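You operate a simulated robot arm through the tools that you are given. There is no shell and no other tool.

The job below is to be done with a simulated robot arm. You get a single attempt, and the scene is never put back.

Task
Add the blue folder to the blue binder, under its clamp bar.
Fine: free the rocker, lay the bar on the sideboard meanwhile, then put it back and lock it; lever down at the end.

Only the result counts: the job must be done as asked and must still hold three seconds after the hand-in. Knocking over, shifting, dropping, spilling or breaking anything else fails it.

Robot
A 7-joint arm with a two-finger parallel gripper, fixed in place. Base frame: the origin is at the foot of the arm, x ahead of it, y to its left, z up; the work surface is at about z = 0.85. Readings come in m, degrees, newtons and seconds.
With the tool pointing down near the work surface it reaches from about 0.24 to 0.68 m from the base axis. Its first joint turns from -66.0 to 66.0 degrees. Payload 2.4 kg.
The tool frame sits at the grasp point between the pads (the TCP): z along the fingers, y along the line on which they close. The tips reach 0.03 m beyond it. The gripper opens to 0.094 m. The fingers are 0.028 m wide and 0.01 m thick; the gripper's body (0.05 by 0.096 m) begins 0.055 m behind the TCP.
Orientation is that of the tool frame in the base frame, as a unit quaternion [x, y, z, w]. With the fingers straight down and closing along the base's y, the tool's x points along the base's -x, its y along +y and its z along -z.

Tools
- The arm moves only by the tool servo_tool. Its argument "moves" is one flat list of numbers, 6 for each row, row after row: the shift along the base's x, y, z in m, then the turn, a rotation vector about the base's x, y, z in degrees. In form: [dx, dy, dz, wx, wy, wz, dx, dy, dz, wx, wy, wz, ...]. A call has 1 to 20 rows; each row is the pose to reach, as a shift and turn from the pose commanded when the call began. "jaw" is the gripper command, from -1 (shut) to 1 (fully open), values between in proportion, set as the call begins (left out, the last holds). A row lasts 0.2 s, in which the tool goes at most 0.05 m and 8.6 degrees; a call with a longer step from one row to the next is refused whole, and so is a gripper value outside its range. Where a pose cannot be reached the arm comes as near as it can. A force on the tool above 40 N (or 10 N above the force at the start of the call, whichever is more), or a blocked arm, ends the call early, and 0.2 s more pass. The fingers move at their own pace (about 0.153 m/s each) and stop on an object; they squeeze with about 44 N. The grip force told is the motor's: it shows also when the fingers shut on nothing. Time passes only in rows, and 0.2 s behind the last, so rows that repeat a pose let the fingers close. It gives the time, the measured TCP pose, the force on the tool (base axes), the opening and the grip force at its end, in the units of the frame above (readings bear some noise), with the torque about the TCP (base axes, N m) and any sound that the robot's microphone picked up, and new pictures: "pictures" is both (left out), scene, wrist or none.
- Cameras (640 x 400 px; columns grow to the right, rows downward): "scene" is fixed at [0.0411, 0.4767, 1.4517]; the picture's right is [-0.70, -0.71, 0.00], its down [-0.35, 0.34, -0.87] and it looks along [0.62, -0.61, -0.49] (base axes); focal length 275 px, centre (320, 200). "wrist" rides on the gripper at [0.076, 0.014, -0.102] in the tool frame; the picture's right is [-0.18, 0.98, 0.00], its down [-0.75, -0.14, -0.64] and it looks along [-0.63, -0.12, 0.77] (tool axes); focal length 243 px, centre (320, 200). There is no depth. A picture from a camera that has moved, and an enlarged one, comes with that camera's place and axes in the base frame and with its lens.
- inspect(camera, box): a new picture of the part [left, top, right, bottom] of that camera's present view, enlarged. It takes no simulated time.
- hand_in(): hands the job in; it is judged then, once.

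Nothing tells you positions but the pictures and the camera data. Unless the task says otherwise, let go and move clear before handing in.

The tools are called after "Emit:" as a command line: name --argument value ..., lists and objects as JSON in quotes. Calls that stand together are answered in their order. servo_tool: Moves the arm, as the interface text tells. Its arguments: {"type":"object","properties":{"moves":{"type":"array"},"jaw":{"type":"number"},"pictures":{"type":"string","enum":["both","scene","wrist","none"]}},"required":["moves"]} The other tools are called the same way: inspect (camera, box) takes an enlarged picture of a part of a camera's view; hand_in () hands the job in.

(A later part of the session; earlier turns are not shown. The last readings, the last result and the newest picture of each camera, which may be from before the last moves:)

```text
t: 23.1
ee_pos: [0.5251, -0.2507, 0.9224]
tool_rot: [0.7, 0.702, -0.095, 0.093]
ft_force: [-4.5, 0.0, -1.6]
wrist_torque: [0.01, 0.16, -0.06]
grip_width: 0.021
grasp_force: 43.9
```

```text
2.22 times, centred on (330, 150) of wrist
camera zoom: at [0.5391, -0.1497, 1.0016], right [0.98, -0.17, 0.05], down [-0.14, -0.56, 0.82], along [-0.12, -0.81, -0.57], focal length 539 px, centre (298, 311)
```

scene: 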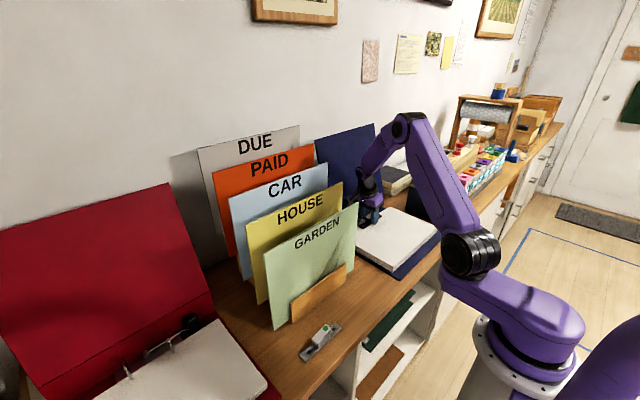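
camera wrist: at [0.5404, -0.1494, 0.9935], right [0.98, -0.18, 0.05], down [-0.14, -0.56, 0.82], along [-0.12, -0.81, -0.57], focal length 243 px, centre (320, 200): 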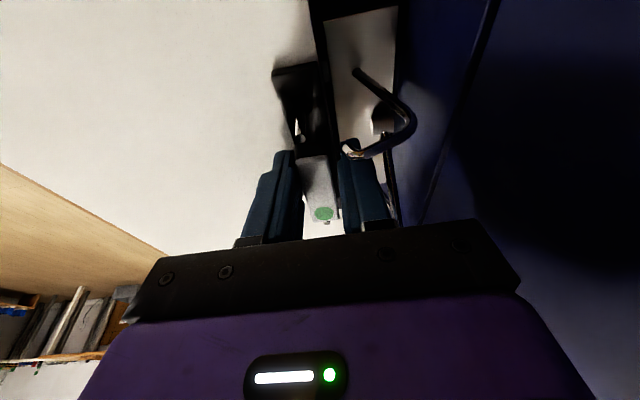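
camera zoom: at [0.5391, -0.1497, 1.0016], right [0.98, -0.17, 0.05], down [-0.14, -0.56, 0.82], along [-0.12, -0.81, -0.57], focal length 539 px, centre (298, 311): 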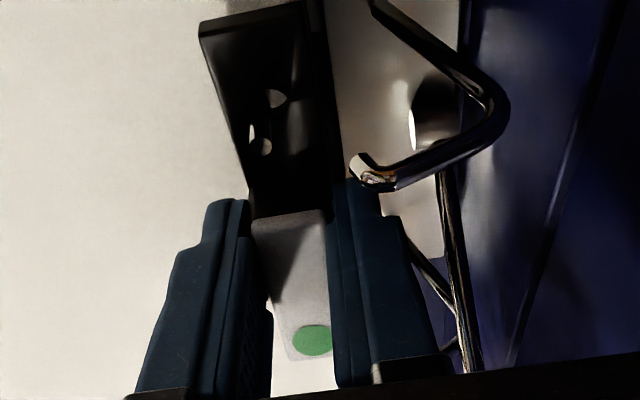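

The bar is coming up freely off the posts. I'll continue straight up, then retreat toward -x away from the lever.

Emit:
servo_tool --moves '[-0.0005, 0, 0.006, 0, 0, 0, -0.001, 0, 0.013, 0, 0, 0, -0.001, 0, 0.021, 0, 0, 0, -0.001, 0, 0.029, 0, 0, 0, -0.001, 0, 0.036, 0, 0, 0, -0.002, 0, 0.042, 0, 0, 0]' --pictures "none"

Emit:
inspect --camera "scene" --box '[345, 170, 405, 230]'

Emit:
inspect --camera "wrist" --box '[240, 40, 420, 240]'

```text
t: 24.5
ee_pos: [0.523, -0.251, 0.9636]
tool_rot: [0.699, 0.702, -0.095, 0.093]
ft_force: [0.6, 0.2, -0.7]
wrist_torque: [-0.03, 0.0, 0.04]
grip_width: 0.0207
grasp_force: 43.6
```

```text
6.67 times, centred on (375, 200) of scene
camera zoom: at [0.0411, 0.4766, 1.4517], right [-0.7, -0.71, 0.0], down [-0.35, 0.34, -0.87], along [0.62, -0.61, -0.49], focal length 1831 px, centre (-47, 200)
```

zoom: 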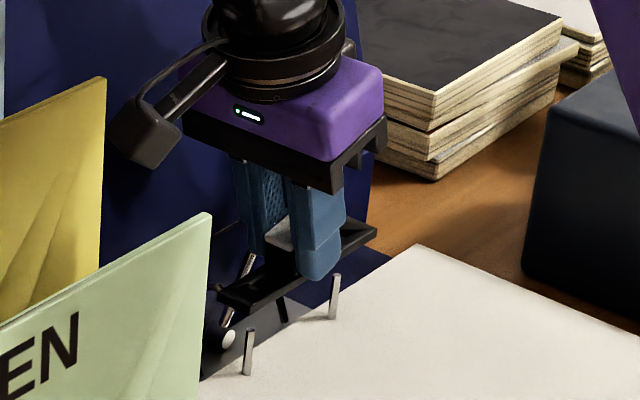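

```text
2.00 times, centred on (330, 140) of wrist
camera zoom: at [0.5373, -0.1496, 1.0434], right [0.98, -0.18, 0.05], down [-0.14, -0.56, 0.82], along [-0.12, -0.81, -0.57], focal length 485 px, centre (300, 320)
```

zoom: 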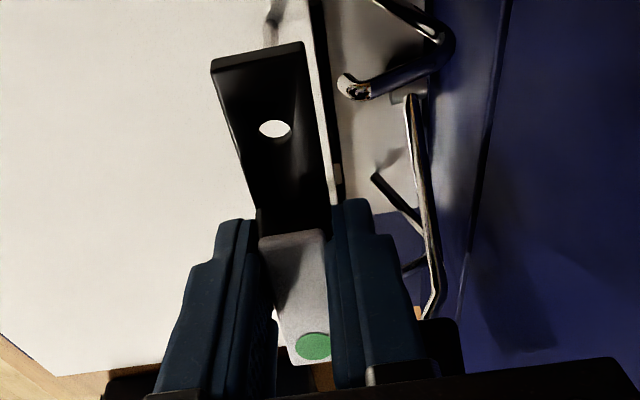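

The bar is fully off and the bare posts are visible through the paper. I'll carry it back toward the robot and over to the free sideboard strip in front of the folder rack.

Emit:
servo_tool --moves '[-0.04, 0, 0.01, 0, 0, 0, -0.085, 0, 0.025, 0, 0, 0, -0.13, 0, 0.035, 0, 0, 0, -0.17, 0.02, 0.04, 0, 0, 0, -0.195, 0.055, 0.04, 0, 0, 0, -0.195, 0.1, 0.04, 0, 0, 0, -0.195, 0.148, 0.04, 0, 0, 0, -0.195, 0.196, 0.04, 0, 0, 0, -0.195, 0.244, 0.04, 0, 0, 0, -0.195, 0.281, 0.04, 0, 0, 0, -0.195, 0.281, 0.04, 0, 0, 0]'

Emit:
inspect --camera "wrist" --box '[220, 0, 460, 240]'

Emit:
inspect --camera "scene" --box '[280, 160, 460, 370]'

```text
t: 26.9
ee_pos: [0.3274, 0.03, 1.0047]
tool_rot: [0.7, 0.701, -0.095, 0.092]
ft_force: [0.3, -0.5, -0.9]
wrist_torque: [0.0, -0.02, -0.03]
grip_width: 0.0211
grasp_force: 43.7
camera wrist: at [0.3416, 0.1324, 1.0839], right [0.98, -0.18, 0.05], down [-0.14, -0.56, 0.82], along [-0.12, -0.81, -0.57], focal length 243 px, centre (320, 200)
```

scene: 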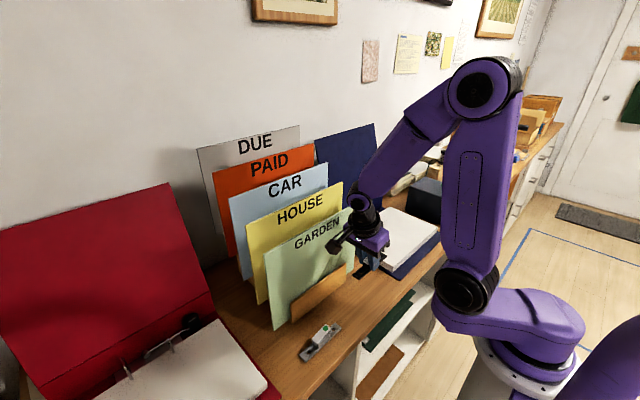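
wrist: 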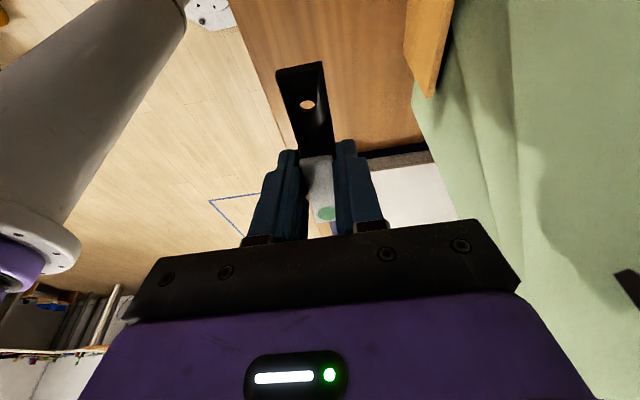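

```text
1.67 times, centred on (340, 120) of wrist
camera zoom: at [0.3416, 0.1324, 1.0839], right [0.98, -0.18, 0.05], down [-0.14, -0.56, 0.82], along [-0.12, -0.81, -0.57], focal length 404 px, centre (287, 333)
```

zoom: 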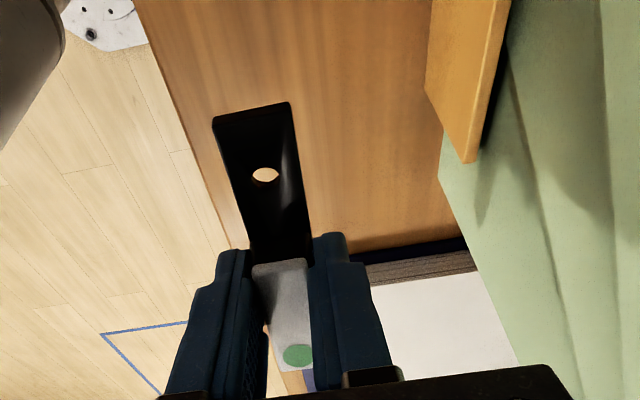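

```text
1.90 times, centred on (370, 265) of scene
camera zoom: at [0.041, 0.4767, 1.4517], right [-0.7, -0.71, 0.0], down [-0.35, 0.34, -0.87], along [0.62, -0.61, -0.49], focal length 523 px, centre (225, 76)
```

zoom: 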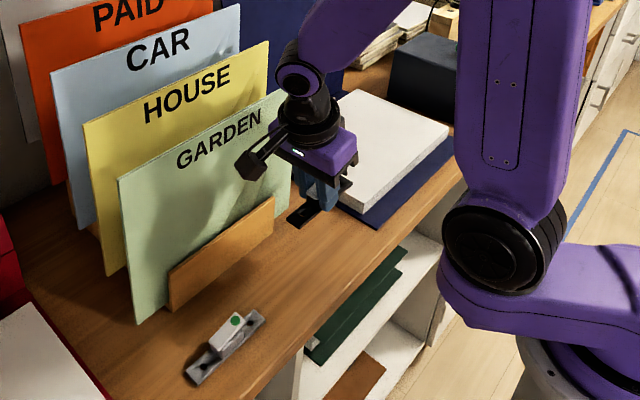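

The area below is clear: about 7 cm to the binder edge, with the rack board and the sideboard's front edge clear too. I'll lower the bar onto the wood.

Emit:
servo_tool --moves '[0, 0, -0.03, 0, 0, 0, 0, 0, -0.06, 0, 0, 0, 0, 0, -0.08, 0, 0, 0, 0, 0, -0.092, 0, 0, 0, 0, 0, -0.096, 0, 0, 0, 0, 0, -0.1, 0, 0, 0, 0, 0, -0.103, 0, 0, 0]' --pictures "none"

Emit:
inspect --camera "scene" --box '[320, 210, 420, 320]'

```text
t: 28.5
ee_pos: [0.327, 0.0307, 0.9013]
tool_rot: [0.7, 0.702, -0.094, 0.094]
ft_force: [0.9, -0.1, 0.0]
wrist_torque: [0.02, -0.02, 0.0]
grip_width: 0.0207
grasp_force: 44.0
```

```text
3.64 times, centred on (370, 265) of scene
camera zoom: at [0.0411, 0.4767, 1.4517], right [-0.7, -0.71, 0.0], down [-0.35, 0.34, -0.87], along [0.62, -0.61, -0.49], focal length 998 px, centre (138, -36)
```

zoom: 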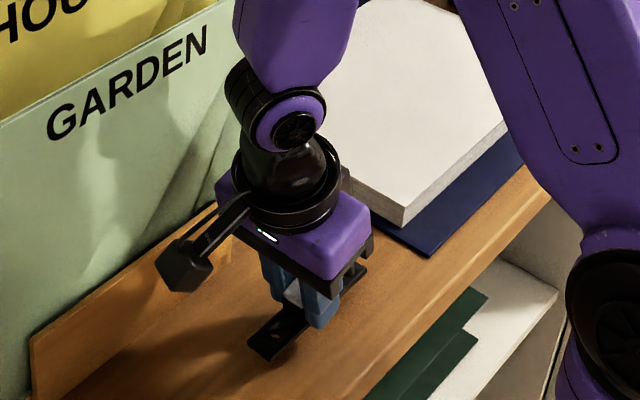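

No contact yet; lowering further in 2 mm steps.

Emit:
servo_tool --moves '[0, 0, -0.002, 0, 0, 0, 0, 0, -0.004, 0, 0, 0, 0, 0, -0.006, 0, 0, 0]' --pictures "none"

Emit:
inspect --camera "scene" --box '[330, 250, 400, 310]'

```text
t: 29.3
ee_pos: [0.3284, 0.0293, 0.8942]
tool_rot: [0.7, 0.702, -0.094, 0.094]
ft_force: [-0.2, 0.7, 0.0]
wrist_torque: [-0.04, -0.02, 0.01]
grip_width: 0.0208
grasp_force: 44.0
```

```text
6.67 times, centred on (365, 280) of scene
camera zoom: at [0.0411, 0.4767, 1.4517], right [-0.7, -0.71, 0.0], down [-0.35, 0.34, -0.87], along [0.62, -0.61, -0.49], focal length 1831 px, centre (20, -333)
```

zoom: 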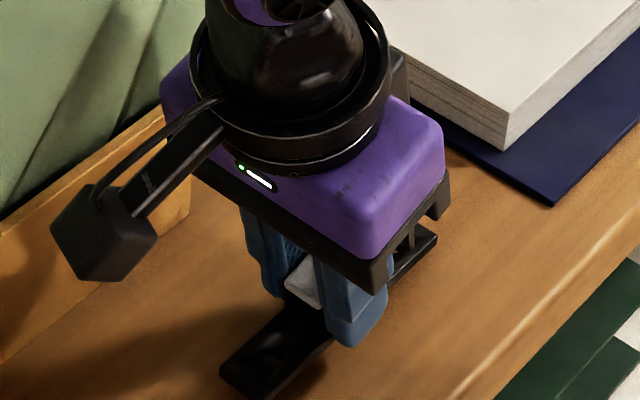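

Emit:
servo_tool --moves '[0, 0, -0.002, 0, 0, 0, 0, 0, -0.004, 0, 0, 0]' --pictures "none"

Emit:
inspect --camera "scene" --box '[330, 250, 400, 310]'

```text
t: 29.9
ee_pos: [0.3283, 0.0309, 0.8912]
tool_rot: [0.7, 0.701, -0.095, 0.092]
ft_force: [-0.6, -1.2, -0.1]
wrist_torque: [0.02, -0.02, -0.01]
grip_width: 0.0208
grasp_force: 43.9
```

```text
6.67 times, centred on (365, 280) of scene
camera zoom: at [0.0411, 0.4767, 1.4517], right [-0.7, -0.71, 0.0], down [-0.35, 0.34, -0.87], along [0.62, -0.61, -0.49], focal length 1831 px, centre (20, -333)
```

zoom: 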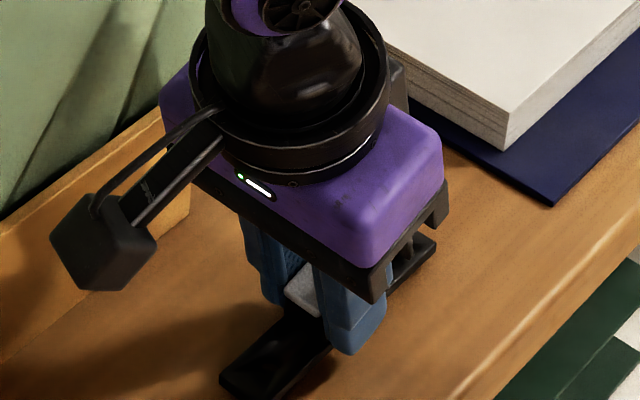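

Emit:
servo_tool --moves '[0, 0, -0.002, 0, 0, 0, 0, 0, -0.004, 0, 0, 0, 0, 0, -0.005, 0, 0, 0]' --pictures "none"

Emit:
inspect --camera "scene" --box '[330, 250, 400, 310]'

Emit:
inspect --camera "wrist" --box '[240, 20, 420, 240]'

```text
t: 30.7
ee_pos: [0.328, 0.0301, 0.8867]
tool_rot: [0.7, 0.702, -0.095, 0.093]
ft_force: [-0.2, -0.3, -0.7]
wrist_torque: [0.03, 0.0, 0.02]
grip_width: 0.0207
grasp_force: 44.3
```

```text
6.67 times, centred on (365, 280) of scene
camera zoom: at [0.0411, 0.4766, 1.4517], right [-0.7, -0.71, 0.0], down [-0.35, 0.34, -0.87], along [0.62, -0.61, -0.49], focal length 1831 px, centre (20, -333)
```

zoom: 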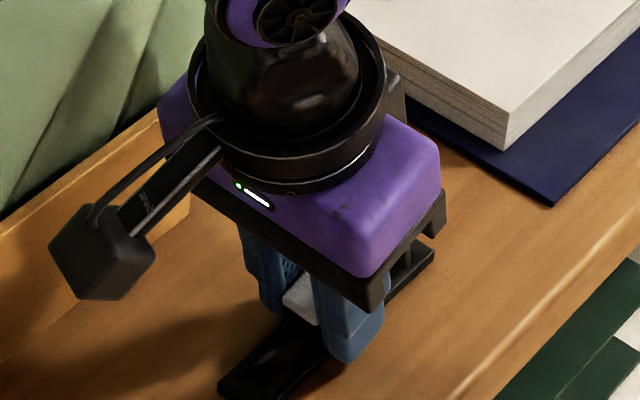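

```text
1.82 times, centred on (330, 130) of wrist
camera zoom: at [0.3426, 0.1316, 0.9654], right [0.98, -0.18, 0.05], down [-0.14, -0.56, 0.82], along [-0.12, -0.81, -0.57], focal length 441 px, centre (302, 327)
```

zoom: 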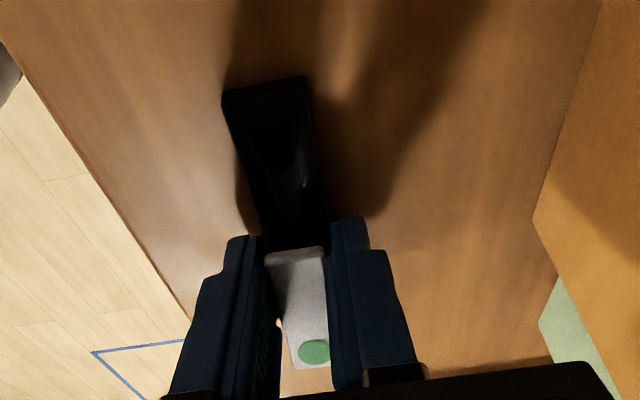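

Emit:
servo_tool --moves '[0, 0, -0.001, 0, 0, 0, 0, 0, -0.002, 0, 0, 0, 0, 0, -0.003, 0, 0, 0]' --pictures "none"

Emit:
inspect --camera "wrist" --box '[240, 20, 420, 240]'

```text
t: 31.5
ee_pos: [0.3285, 0.0307, 0.885]
tool_rot: [0.7, 0.702, -0.094, 0.094]
ft_force: [-3.5, 4.1, 37.9]
wrist_torque: [-0.03, 0.11, 0.08]
grip_width: 0.0209
grasp_force: 43.7
```

```text
1.82 times, centred on (330, 130) of wrist
camera zoom: at [0.3424, 0.1315, 0.9629], right [0.98, -0.18, 0.05], down [-0.14, -0.56, 0.82], along [-0.12, -0.81, -0.57], focal length 441 px, centre (302, 327)
```

zoom: 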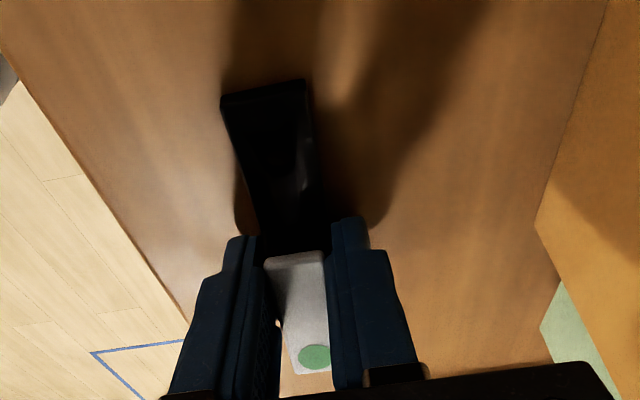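

Firm contact with the sideboard. I'll ease off 1.5 mm, release and lift away straight up.

Emit:
servo_tool --moves '[0, 0, 0.001, 0, 0, 0, 0, 0, 0.001, 0, 0, 0]' --pictures "none"

Emit:
servo_tool --moves '[0, 0, 0, 0, 0, 0, 0, 0, 0, 0, 0, 0, 0, 0, 0, 0, 0, 0]' --jaw -0.277 --pictures "none"

Emit:
inspect --camera "wrist" --box '[240, 20, 420, 240]'

```text
t: 32.1
ee_pos: [0.3277, 0.0301, 0.8835]
tool_rot: [0.7, 0.702, -0.095, 0.092]
ft_force: [2.6, -0.5, 6.6]
wrist_torque: [-0.48, -0.15, 0.17]
grip_width: 0.0212
grasp_force: 43.9
```

```text
t: 32.9
ee_pos: [0.328, 0.0293, 0.8838]
tool_rot: [0.7, 0.702, -0.095, 0.093]
ft_force: [-0.3, 0.3, 0.8]
wrist_torque: [0.01, -0.01, 0.04]
grip_width: 0.0341
grasp_force: 0.0
```

```text
1.82 times, centred on (330, 130) of wrist
camera zoom: at [0.3422, 0.1316, 0.9634], right [0.98, -0.18, 0.05], down [-0.14, -0.56, 0.82], along [-0.12, -0.81, -0.57], focal length 441 px, centre (302, 327)
```

zoom: 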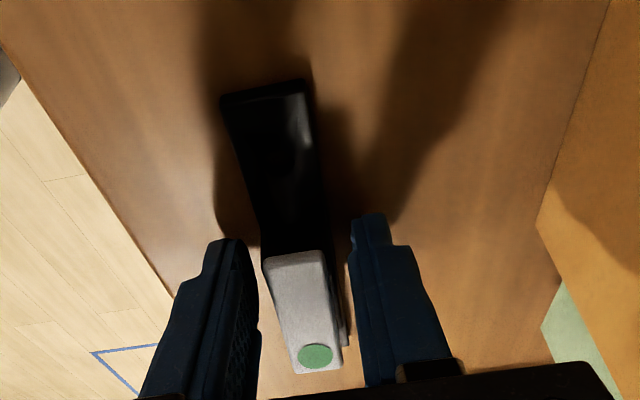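

The bar is lying flat on the sideboard, released. I'll rise, straighten the tool to vertical, and move above the folder rack.

Emit:
servo_tool --moves '[0, 0, 0.045, 0, 0, 0, 0, 0, 0.09, 0, 0, 0, 0, 0, 0.135, 5, 0, 0, 0, 0, 0.18, 10, 0, 0, 0, 0.01, 0.225, 15, 0, 0, 0, 0.02, 0.27, 15, 0, 0, 0.01, 0.03, 0.315, 15, 0, 0, 0.03, 0.04, 0.355, 15, 0, 0, 0.06, 0.05, 0.385, 15, 0, 0, 0.095, 0.06, 0.41, 15, 0, 0, 0.13, 0.065, 0.43, 15, 0, 0, 0.165, 0.065, 0.44, 15, 0, 0, 0.165, 0.065, 0.44, 15, 0, 0]'

Emit:
inspect --camera "scene" --box '[280, 190, 460, 370]'

```text
t: 35.7
ee_pos: [0.4829, 0.0936, 1.3209]
tool_rot: [0.706, 0.708, -0.003, 0.0]
ft_force: [1.0, -0.5, 0.6]
wrist_torque: [0.02, -0.01, -0.01]
grip_width: 0.0339
grasp_force: 0.0
out of reach, approached as far as the arm can: row 12, 13
camera wrist: at [0.4977, 0.1708, 1.425], right [0.98, -0.18, 0.0], down [-0.14, -0.75, 0.65], along [-0.12, -0.64, -0.76], focal length 243 px, centre (320, 200)
```

scene: 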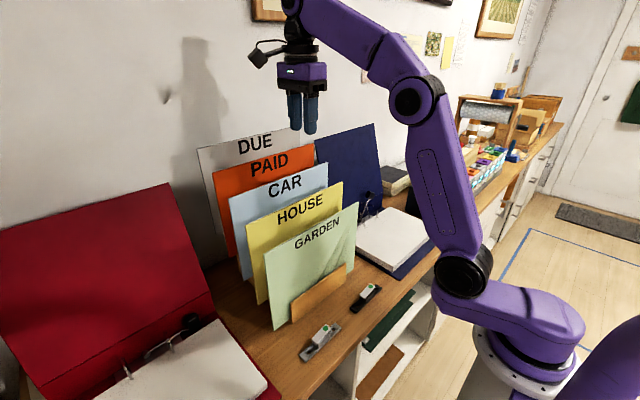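
wrist: 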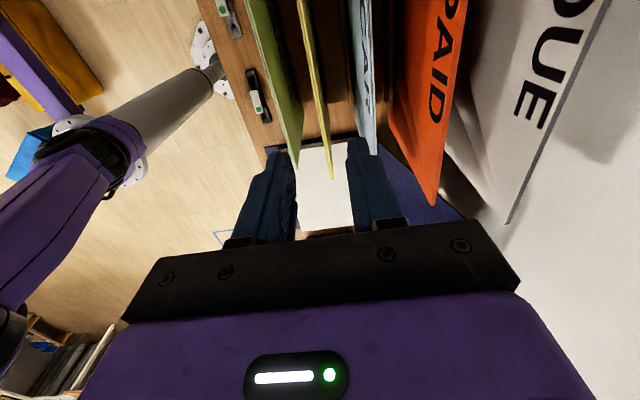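

```text
2.22 times, centred on (370, 280) of scene
camera zoom: at [0.0411, 0.4766, 1.4517], right [-0.7, -0.71, 0.0], down [-0.35, 0.34, -0.87], along [0.62, -0.61, -0.49], focal length 610 px, centre (209, 22)
```

zoom: 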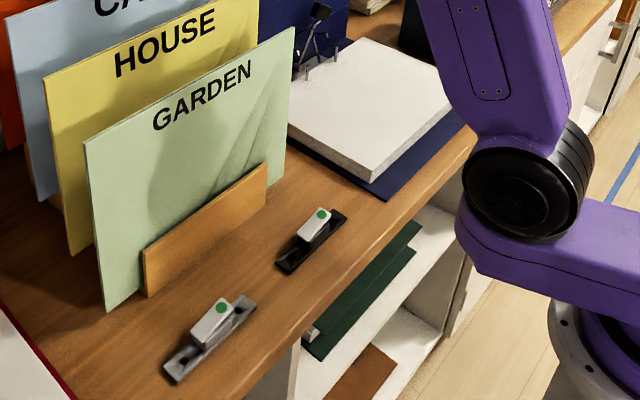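

The bar now rests by the rack with its dot end up. The arm's reach limits how far I can lift a folder with a vertical tool, so I'll study the folders and rack from here before picking a grip.

Emit:
inspect --camera "wrist" --box '[230, 0, 470, 160]'

Emit:
inspect --camera "wrist" --box '[330, 0, 400, 160]'

Emit:
inspect --camera "scene" --box '[220, 150, 340, 300]'

```text
2.50 times, centred on (350, 80) of wrist
camera zoom: at [0.4977, 0.1708, 1.425], right [0.98, -0.18, 0.0], down [-0.14, -0.75, 0.65], along [-0.12, -0.64, -0.76], focal length 606 px, centre (245, 500)
```

zoom: 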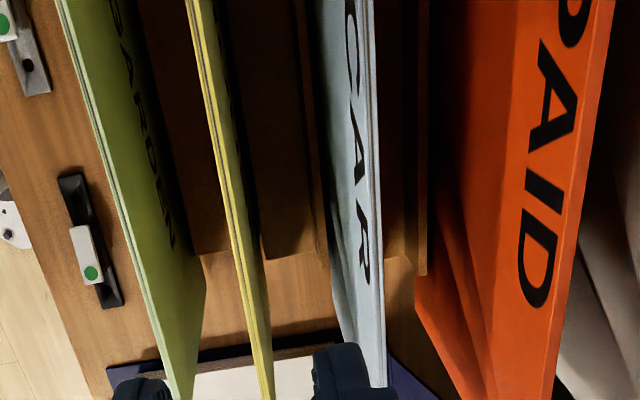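

```text
2.50 times, centred on (365, 80) of wrist
camera zoom: at [0.4977, 0.1708, 1.425], right [0.98, -0.18, 0.0], down [-0.14, -0.75, 0.65], along [-0.12, -0.64, -0.76], focal length 606 px, centre (208, 500)
```

zoom: 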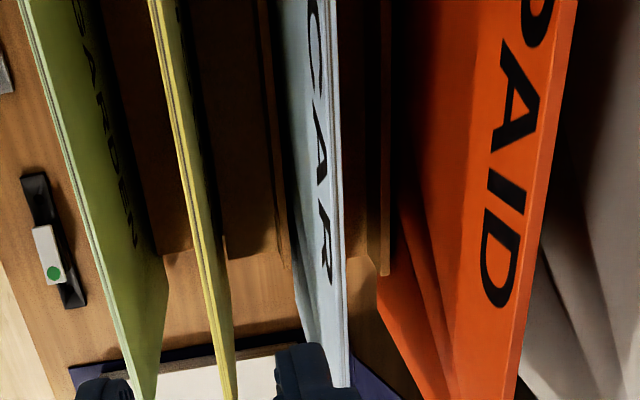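

```text
2.67 times, centred on (280, 225) of scene
camera zoom: at [0.0411, 0.4766, 1.4517], right [-0.7, -0.71, 0.0], down [-0.35, 0.34, -0.87], along [0.62, -0.61, -0.49], focal length 732 px, centre (427, 133)
```

zoom: 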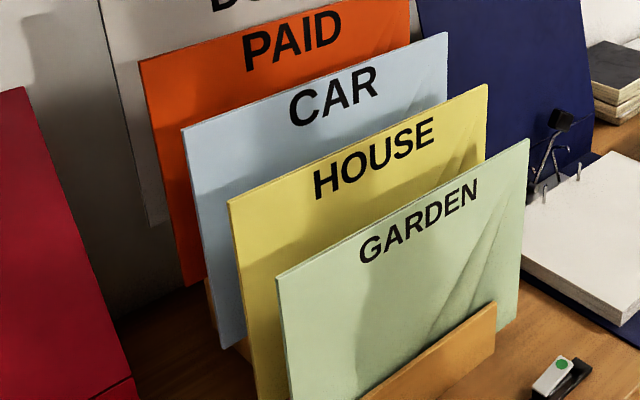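

CAR is at x≈0.536, y -0.04…0.26, top z≈1.17, with HOUSE's top at 1.13 in front and PAID's at 1.21 behind. The vertical tool can't lift it high enough, so I plan to lift a bit and then swing it within its own plane, hand toward -y. First an empty dry run of that motion.

Emit:
servo_tool --moves '[0.015, -0.01, -0.03, 0, 0, 0, 0.03, -0.02, -0.05, 0, 0, 0, 0.045, -0.03, -0.07, 0, 0, 0, 0.053, -0.034, -0.08, 0, 0, 0, 0.053, -0.034, -0.08, 0, 0, 0]' --pictures "none"

Emit:
inspect --camera "wrist" --box '[220, 40, 420, 240]'

```text
t: 36.9
ee_pos: [0.5373, 0.0587, 1.2429]
tool_rot: [0.706, 0.708, -0.003, 0.001]
ft_force: [0.0, -0.2, 0.2]
wrist_torque: [-0.01, 0.03, -0.02]
grip_width: 0.0339
grasp_force: 0.0
```

```text
2.00 times, centred on (320, 140) of wrist
camera zoom: at [0.5513, 0.1358, 1.3451], right [0.98, -0.18, 0.0], down [-0.14, -0.75, 0.65], along [-0.12, -0.64, -0.76], focal length 485 px, centre (320, 320)
```

zoom: 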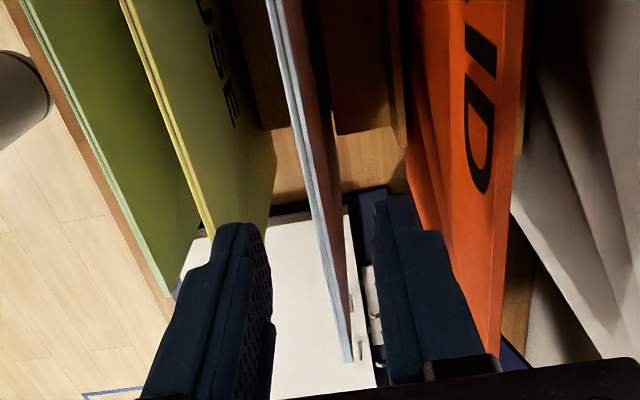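

The CAR edge (x≈0.5325) sits between the fingers. Now the empty dry run of the in-plane swing, hand toward -y and pointing +y.

Emit:
servo_tool --moves '[-0.003, -0.005, 0.004, 8, 0, 0, -0.004, -0.01, 0.008, 16, 0, 0, -0.004, -0.015, 0.012, 24, 0, 0, -0.004, -0.02, 0.017, 32, 0, 0, -0.004, -0.025, 0.022, 40, 0, 0, -0.004, -0.03, 0.027, 48, 0, 0, -0.004, -0.035, 0.032, 56, 0, 0, -0.004, -0.04, 0.037, 64, 0, 0, -0.004, -0.045, 0.042, 72, 0, 0, -0.004, -0.05, 0.047, 80, 0, 0, -0.004, -0.055, 0.052, 88, 0, 0, -0.004, -0.055, 0.052, 88, 0, 0]'

```text
t: 39.5
ee_pos: [0.5324, 0.0039, 1.2941]
tool_rot: [0.508, 0.511, 0.49, -0.49]
ft_force: [0.0, -0.5, 0.0]
wrist_torque: [0.02, 0.01, -0.01]
grip_width: 0.0339
grasp_force: 0.0
camera wrist: at [0.5467, -0.0946, 1.3752], right [0.98, 0.0, -0.18], down [-0.14, -0.67, -0.73], along [-0.12, 0.74, -0.66], focal length 243 px, centre (320, 200)
```

scene: 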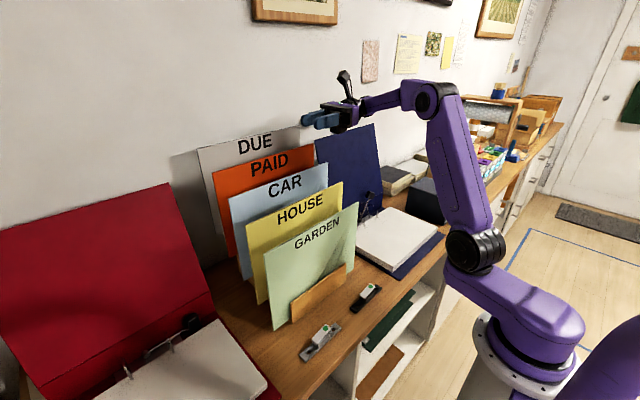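
wrist: 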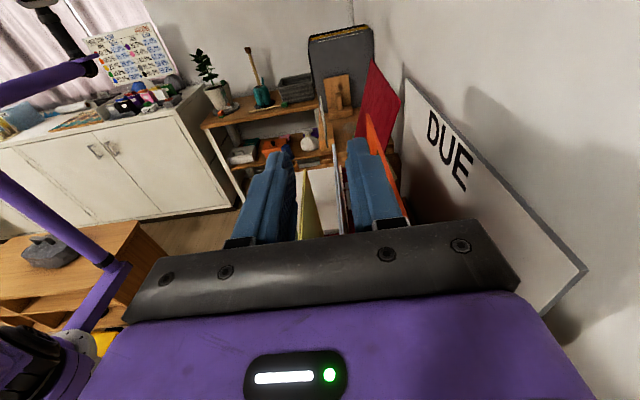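

The swung pose is reachable. I'll return to the vertical hover above CAR.

Emit:
servo_tool --moves '[0, 0.005, -0.005, -8, 0, 0, 0, 0.01, -0.01, -16, 0, 0, 0, 0.015, -0.015, -24, 0, 0, 0, 0.02, -0.02, -32, 0, 0, 0, 0.025, -0.025, -40, 0, 0, 0, 0.03, -0.03, -48, 0, 0, 0, 0.035, -0.035, -56, 0, 0, 0, 0.04, -0.04, -64, 0, 0, 0, 0.045, -0.044, -72, 0, 0, 0, 0.05, -0.048, -80, 0, 0, 0, 0.055, -0.052, -88, 0, 0, 0, 0.056, -0.06, -88, 0, 0, 0, 0.056, -0.06, -88, 0, 0]'

Emit:
inspect --camera "wrist" --box '[220, 40, 420, 240]'

Emit:
inspect --camera "scene" --box '[220, 80, 380, 240]'

```text
t: 42.3
ee_pos: [0.5312, 0.0601, 1.2349]
tool_rot: [0.706, 0.708, -0.002, 0.002]
ft_force: [-0.2, 0.2, -0.1]
wrist_torque: [-0.05, -0.02, 0.02]
grip_width: 0.0337
grasp_force: 0.0
camera wrist: at [0.5467, 0.1378, 1.337], right [0.98, -0.18, 0.0], down [-0.14, -0.75, 0.65], along [-0.12, -0.64, -0.76], focal length 243 px, centre (320, 200)
```

scene: 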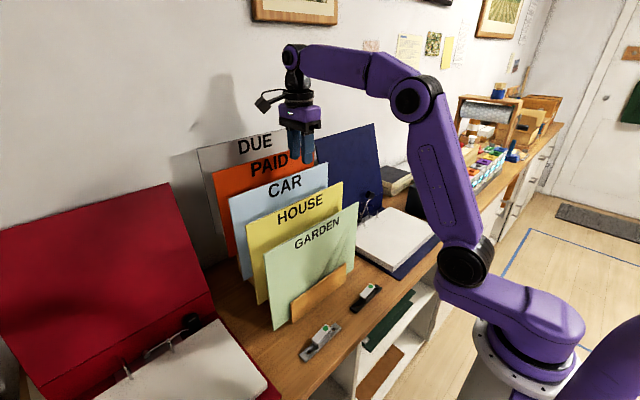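
wrist: 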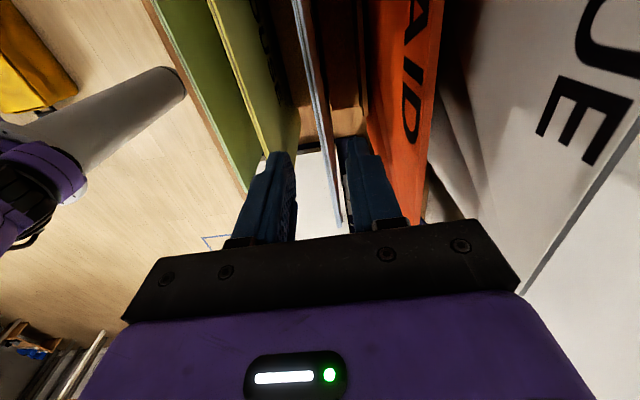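

```text
2.00 times, centred on (320, 140) of wrist
camera zoom: at [0.5467, 0.1378, 1.337], right [0.98, -0.18, 0.0], down [-0.14, -0.75, 0.65], along [-0.12, -0.64, -0.76], focal length 485 px, centre (320, 320)
```

zoom: 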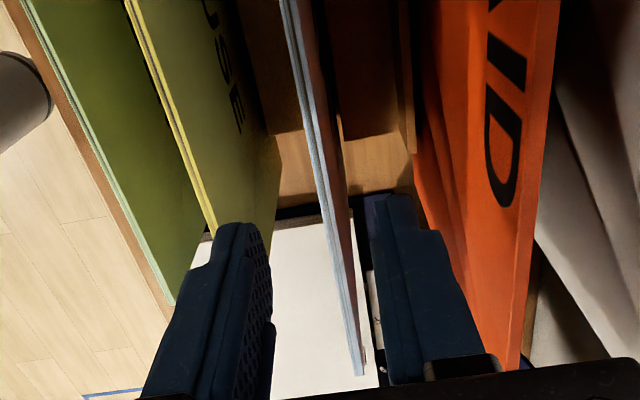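

```text
2.50 times, centred on (300, 160) of scene
camera zoom: at [0.0411, 0.4767, 1.4517], right [-0.7, -0.71, 0.0], down [-0.35, 0.34, -0.87], along [0.62, -0.61, -0.49], focal length 686 px, centre (370, 300)
```

zoom: 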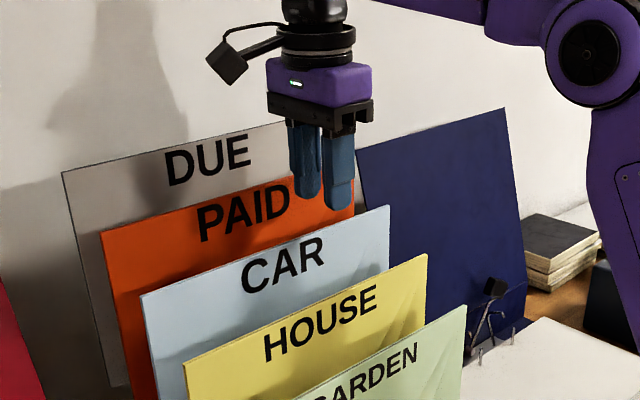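

Descending with the fingers straddling CAR's top edge.

Emit:
servo_tool --moves '[0.002, 0, -0.025, 0, 0, 0, 0.002, 0, -0.045, 0, 0, 0, 0.002, 0, -0.06, 0, 0, 0, 0.002, 0, -0.07, 0, 0, 0, 0.002, 0, -0.075, 0, 0, 0, 0.002, 0, -0.075, 0, 0, 0]' --pictures "none"

Emit:
inspect --camera "wrist" --box '[220, 40, 420, 240]'

Emit:
inspect --camera "scene" --box '[260, 90, 360, 190]'

```text
t: 43.7
ee_pos: [0.534, 0.06, 1.1581]
tool_rot: [0.706, 0.708, -0.002, 0.001]
ft_force: [-0.1, -0.8, 0.3]
wrist_torque: [-0.01, -0.01, -0.01]
grip_width: 0.0341
grasp_force: 0.1
```

```text
2.00 times, centred on (320, 140) of wrist
camera zoom: at [0.5486, 0.1369, 1.262], right [0.98, -0.18, 0.0], down [-0.14, -0.75, 0.65], along [-0.12, -0.64, -0.76], focal length 485 px, centre (320, 320)
```

zoom: 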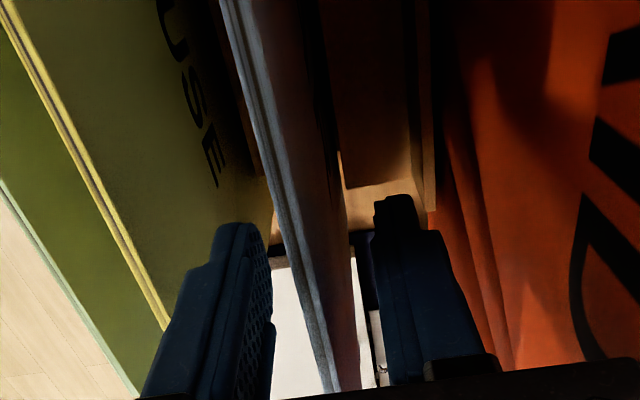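

```text
4.00 times, centred on (310, 140) of scene
camera zoom: at [0.0411, 0.4767, 1.4517], right [-0.7, -0.71, 0.0], down [-0.35, 0.34, -0.87], along [0.62, -0.61, -0.49], focal length 1098 px, centre (360, 440)
```

zoom: 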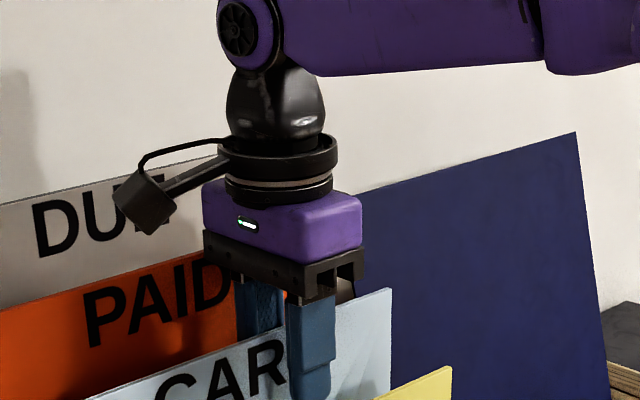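

The pads straddle the folder, about 12 mm of depth past the TCP. Closing the grip on CAR.

Emit:
servo_tool --moves '[0, 0, 0, 0, 0, 0, 0, 0, 0, 0, 0, 0, 0, 0, 0, 0, 0, 0]' --jaw -1 --pictures "none"

Emit:
inspect --camera "wrist" --box '[220, 40, 420, 240]'

```text
t: 44.5
ee_pos: [0.534, 0.0587, 1.1593]
tool_rot: [0.705, 0.709, -0.002, 0.002]
ft_force: [-0.7, 0.3, 0.6]
wrist_torque: [-0.05, -0.01, 0.01]
grip_width: 0.0089
grasp_force: 42.2
```

```text
2.00 times, centred on (320, 140) of wrist
camera zoom: at [0.5486, 0.137, 1.262], right [0.98, -0.18, 0.0], down [-0.14, -0.75, 0.65], along [-0.12, -0.64, -0.76], focal length 485 px, centre (320, 320)
```

zoom: 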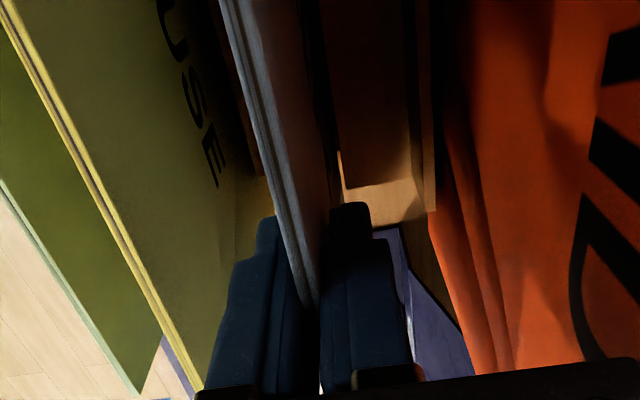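

Gripped (8.9 mm thick). Lifting straight up to near the reach limit.

Emit:
servo_tool --moves '[0, 0, 0.01, 0, 0, 0, 0, 0, 0.02, 0, 0, 0, 0, 0, 0.035, 0, 0, 0, 0, 0, 0.05, 0, 0, 0, 0, 0, 0.065, 0, 0, 0, 0, 0, 0.078, 0, 0, 0, 0, 0, 0.078, 0, 0, 0]'

Emit:
inspect --camera "scene" --box '[200, 60, 380, 300]'

```text
t: 46.1
ee_pos: [0.5335, 0.0607, 1.2381]
tool_rot: [0.706, 0.708, -0.003, 0.001]
ft_force: [0.5, 1.0, -2.1]
wrist_torque: [-0.1, 0.0, 0.02]
grip_width: 0.0089
grasp_force: 42.9
camera wrist: at [0.5484, 0.1379, 1.3402], right [0.98, -0.18, 0.0], down [-0.14, -0.75, 0.65], along [-0.12, -0.64, -0.76], focal length 243 px, centre (320, 200)
```

scene: 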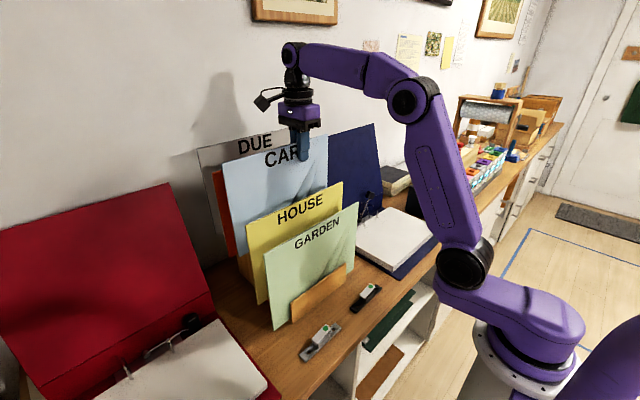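
wrist: 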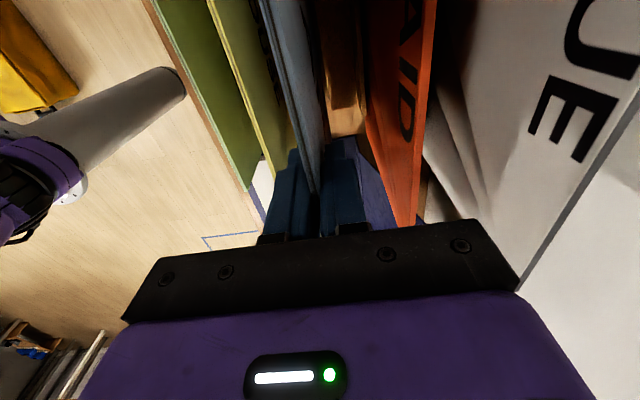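

```text
1.67 times, centred on (290, 180) of scene
camera zoom: at [0.0411, 0.4767, 1.4517], right [-0.7, -0.71, 0.0], down [-0.35, 0.34, -0.87], along [0.62, -0.61, -0.49], focal length 458 px, centre (370, 233)
```

zoom: 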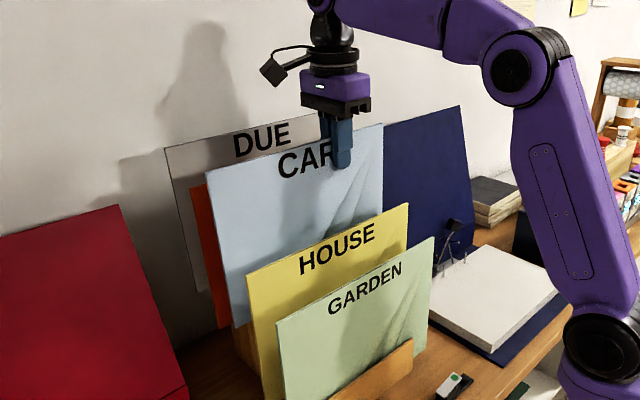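

The folder is out of its slot. Now I'll swing it in its own plane while raising, as in the dry run.

Emit:
servo_tool --moves '[0, -0.004, 0.01, 6, 0, 0, 0, -0.008, 0.018, 13, 0, 0, 0, -0.013, 0.026, 21, 0, 0, 0, -0.018, 0.034, 29, 0, 0, 0, -0.023, 0.042, 37, 0, 0, 0, -0.028, 0.051, 45, 0, 0, 0, -0.033, 0.06, 53, 0, 0, 0, -0.038, 0.07, 61, 0, 0, 0, -0.043, 0.08, 69, 0, 0, 0, -0.048, 0.09, 77, 0, 0, 0, -0.053, 0.1, 85, 0, 0, 0, -0.055, 0.104, 88, 0, 0, 0, -0.055, 0.104, 88, 0, 0]'

Emit:
inspect --camera "scene" --box '[180, 0, 420, 240]'

```text
t: 48.9
ee_pos: [0.5348, 0.0051, 1.3414]
tool_rot: [0.507, 0.512, 0.49, -0.491]
ft_force: [-0.1, 0.3, -1.6]
wrist_torque: [-0.16, 0.0, 0.04]
grip_width: 0.0086
grasp_force: 42.5
camera wrist: at [0.5486, -0.0936, 1.4223], right [0.98, 0.0, -0.18], down [-0.14, -0.67, -0.73], along [-0.12, 0.74, -0.66], focal length 243 px, centre (320, 200)
```

scene: 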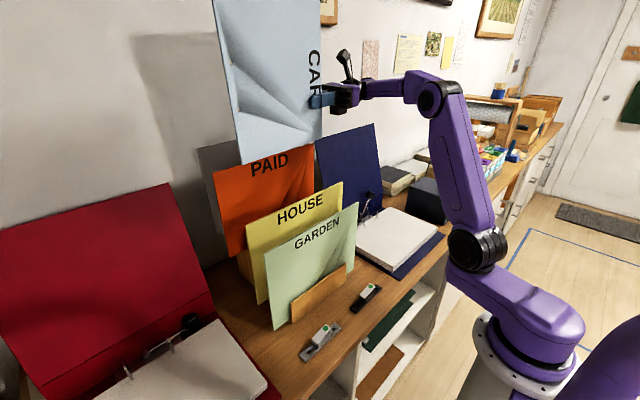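
wrist: 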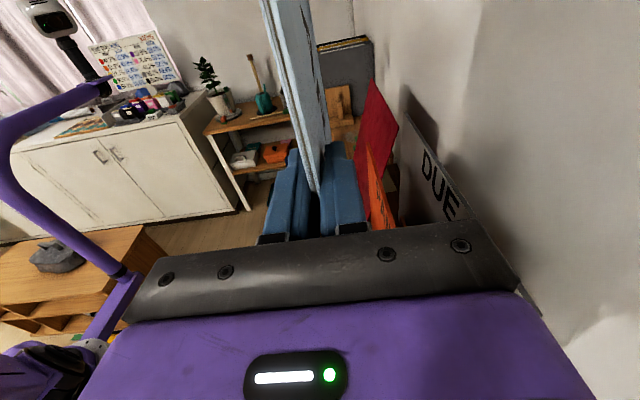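

```text
1.67 times, centred on (300, 120) of scene
camera zoom: at [0.0411, 0.4767, 1.4517], right [-0.7, -0.71, 0.0], down [-0.35, 0.34, -0.87], along [0.62, -0.61, -0.49], focal length 458 px, centre (353, 333)
```

zoom: 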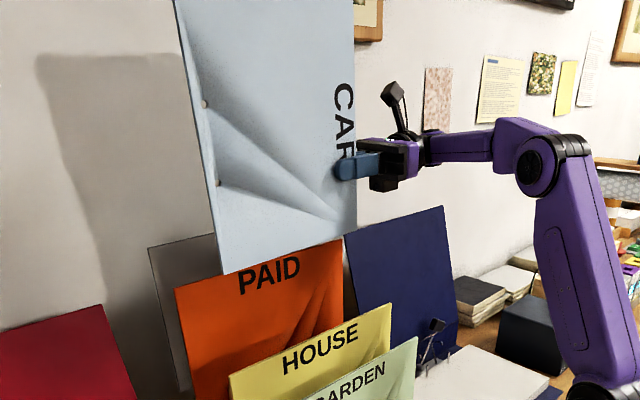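

Two punch holes are visible along the folder's former bottom edge. I'll zoom in on them to measure their position.

Emit:
inspect --camera "scene" --box '[205, 20, 275, 130]'

Emit:
inspect --camera "scene" --box '[200, 0, 340, 180]'

```text
3.64 times, centred on (240, 75) of scene
camera zoom: at [0.0411, 0.4767, 1.4517], right [-0.7, -0.71, 0.0], down [-0.35, 0.34, -0.87], along [0.62, -0.61, -0.49], focal length 998 px, centre (611, 654)
```

zoom: 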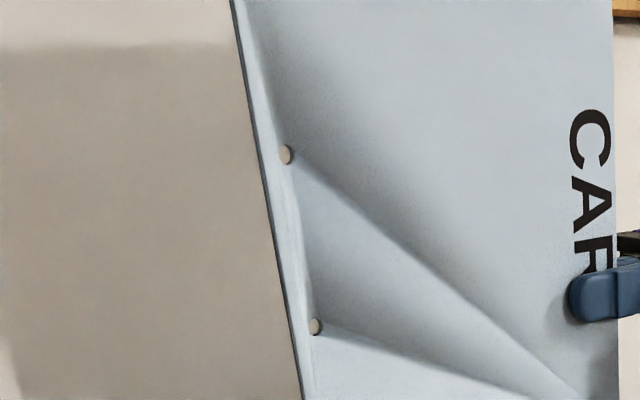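

```text
2.22 times, centred on (270, 90) of scene
camera zoom: at [0.0411, 0.4767, 1.4517], right [-0.7, -0.71, 0.0], down [-0.35, 0.34, -0.87], along [0.62, -0.61, -0.49], focal length 610 px, centre (431, 444)
```

zoom: 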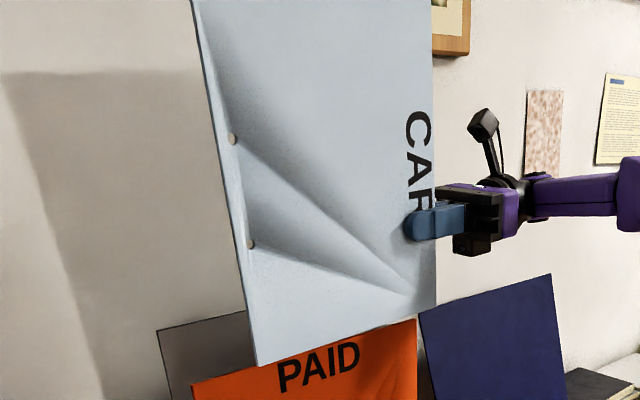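

The holes are about 8 cm apart, roughly 16 mm from the edge, about 0.207 m from the TCP and centred about 0.045 m to one side of it. I'll carry the folder forward (-x), clear of the rack, in this orientation.

Emit:
servo_tool --moves '[-0.04, 0, 0, 0, 0, 0, -0.085, -0.01, 0, 0, 0, 0, -0.13, -0.02, 0, 0, 0, 0, -0.17, -0.03, 0, 0, 0, 0, -0.17, -0.03, 0, 0, 0, 0]' --pictures "scene"

```text
t: 50.1
ee_pos: [0.3651, -0.0246, 1.3414]
tool_rot: [0.508, 0.512, 0.49, -0.49]
ft_force: [-1.2, -0.8, -2.1]
wrist_torque: [-0.15, 0.02, -0.02]
grip_width: 0.0085
grasp_force: 42.7
```

scene: 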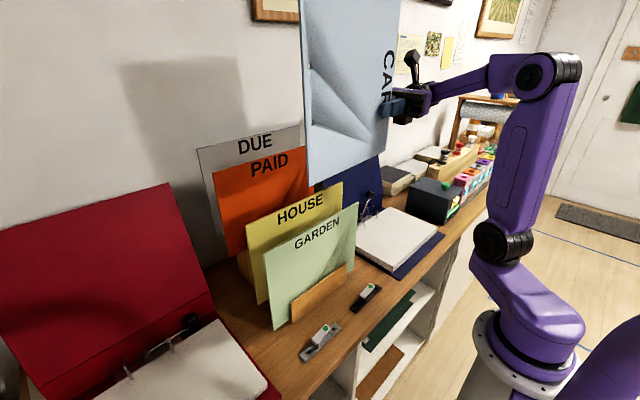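

Everything else is undisturbed. Now I'll swing the folder back to hanging while moving over beside the binder.

Emit:
servo_tool --moves '[0, -0.024, -0.003, -8, 0, 0, 0, -0.048, -0.006, -16, 0, 0, 0, -0.072, -0.01, -24, 0, 0, 0, -0.096, -0.015, -32, 0, 0, 0, -0.12, -0.02, -40, 0, 0, 0, -0.144, -0.025, -48, 0, 0, 0, -0.168, -0.03, -56, 0, 0, 0, -0.192, -0.035, -64, 0, 0, 0, -0.216, -0.04, -72, 0, 0, 0, -0.24, -0.045, -80, 0, 0, 0, -0.264, -0.05, -88, 0, 0, 0, -0.27, -0.06, -88, 0, 0, 0, -0.27, -0.06, -88, 0, 0]' --pictures "scene"

```text
t: 52.9
ee_pos: [0.3651, -0.2946, 1.2807]
tool_rot: [0.706, 0.709, -0.002, 0.001]
ft_force: [0.5, 0.0, -1.3]
wrist_torque: [-0.1, 0.0, -0.01]
grip_width: 0.0089
grasp_force: 43.4
out of reach, approached as far as the arm can: row 5, 6, 7
```

scene: 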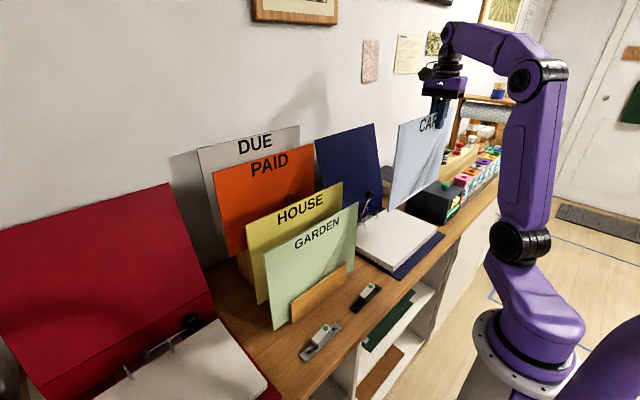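

Now tilting the tool forward so the folder becomes nearly level over the binder, still high up.

Emit:
servo_tool --moves '[0, 0, -0.005, 0, -8, 0, 0, 0, -0.01, 0, -16, 0, 0, 0, -0.015, 0, -24, 0, 0, 0, -0.02, 0, -32, 0, 0, -0.002, -0.03, 0, -40, 0, 0, -0.004, -0.04, 0, -48, 0, -0.01, -0.006, -0.05, 0, -56, 0, -0.02, -0.008, -0.06, 0, -64, 0, -0.03, -0.01, -0.07, 0, -72, 0, -0.04, -0.012, -0.08, 0, -80, 0, -0.05, -0.013, -0.09, 0, -85, 0, -0.05, -0.013, -0.09, 0, -85, 0]'

Emit:
inspect --camera "scene" --box '[300, 120, 500, 290]'

```text
t: 55.5
ee_pos: [0.3141, -0.308, 1.1923]
tool_rot: [0.522, 0.521, 0.476, 0.48]
ft_force: [0.4, -0.6, -1.1]
wrist_torque: [-0.07, 0.14, -0.04]
grip_width: 0.0088
grasp_force: 42.7
camera wrist: at [0.2139, -0.2307, 1.2153], right [0.09, -0.18, 0.98], down [-0.66, -0.75, -0.08], along [0.75, -0.64, -0.18], focal length 243 px, centre (320, 200)
```

scene: 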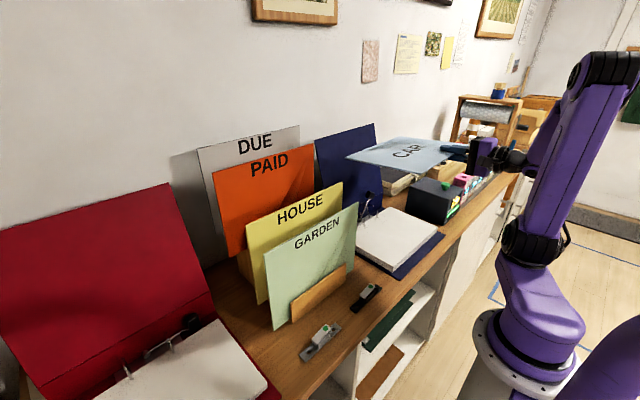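
wrist: 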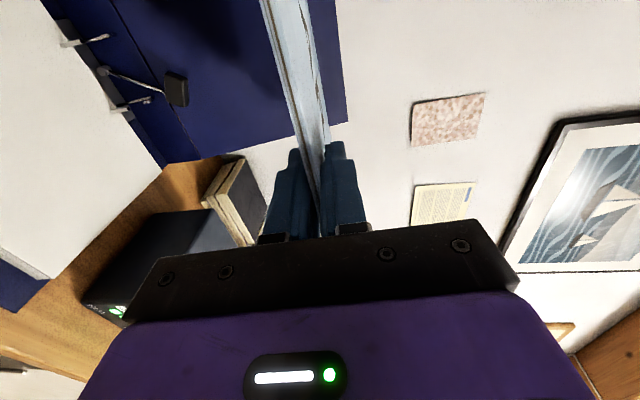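

```text
2.35 times, centred on (400, 205) of scene
camera zoom: at [0.0411, 0.4766, 1.4517], right [-0.7, -0.71, 0.0], down [-0.35, 0.34, -0.87], along [0.62, -0.61, -0.49], focal length 646 px, centre (132, 188)
```

zoom: 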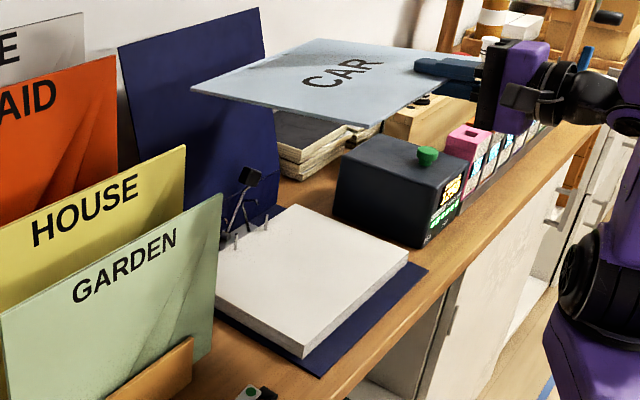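

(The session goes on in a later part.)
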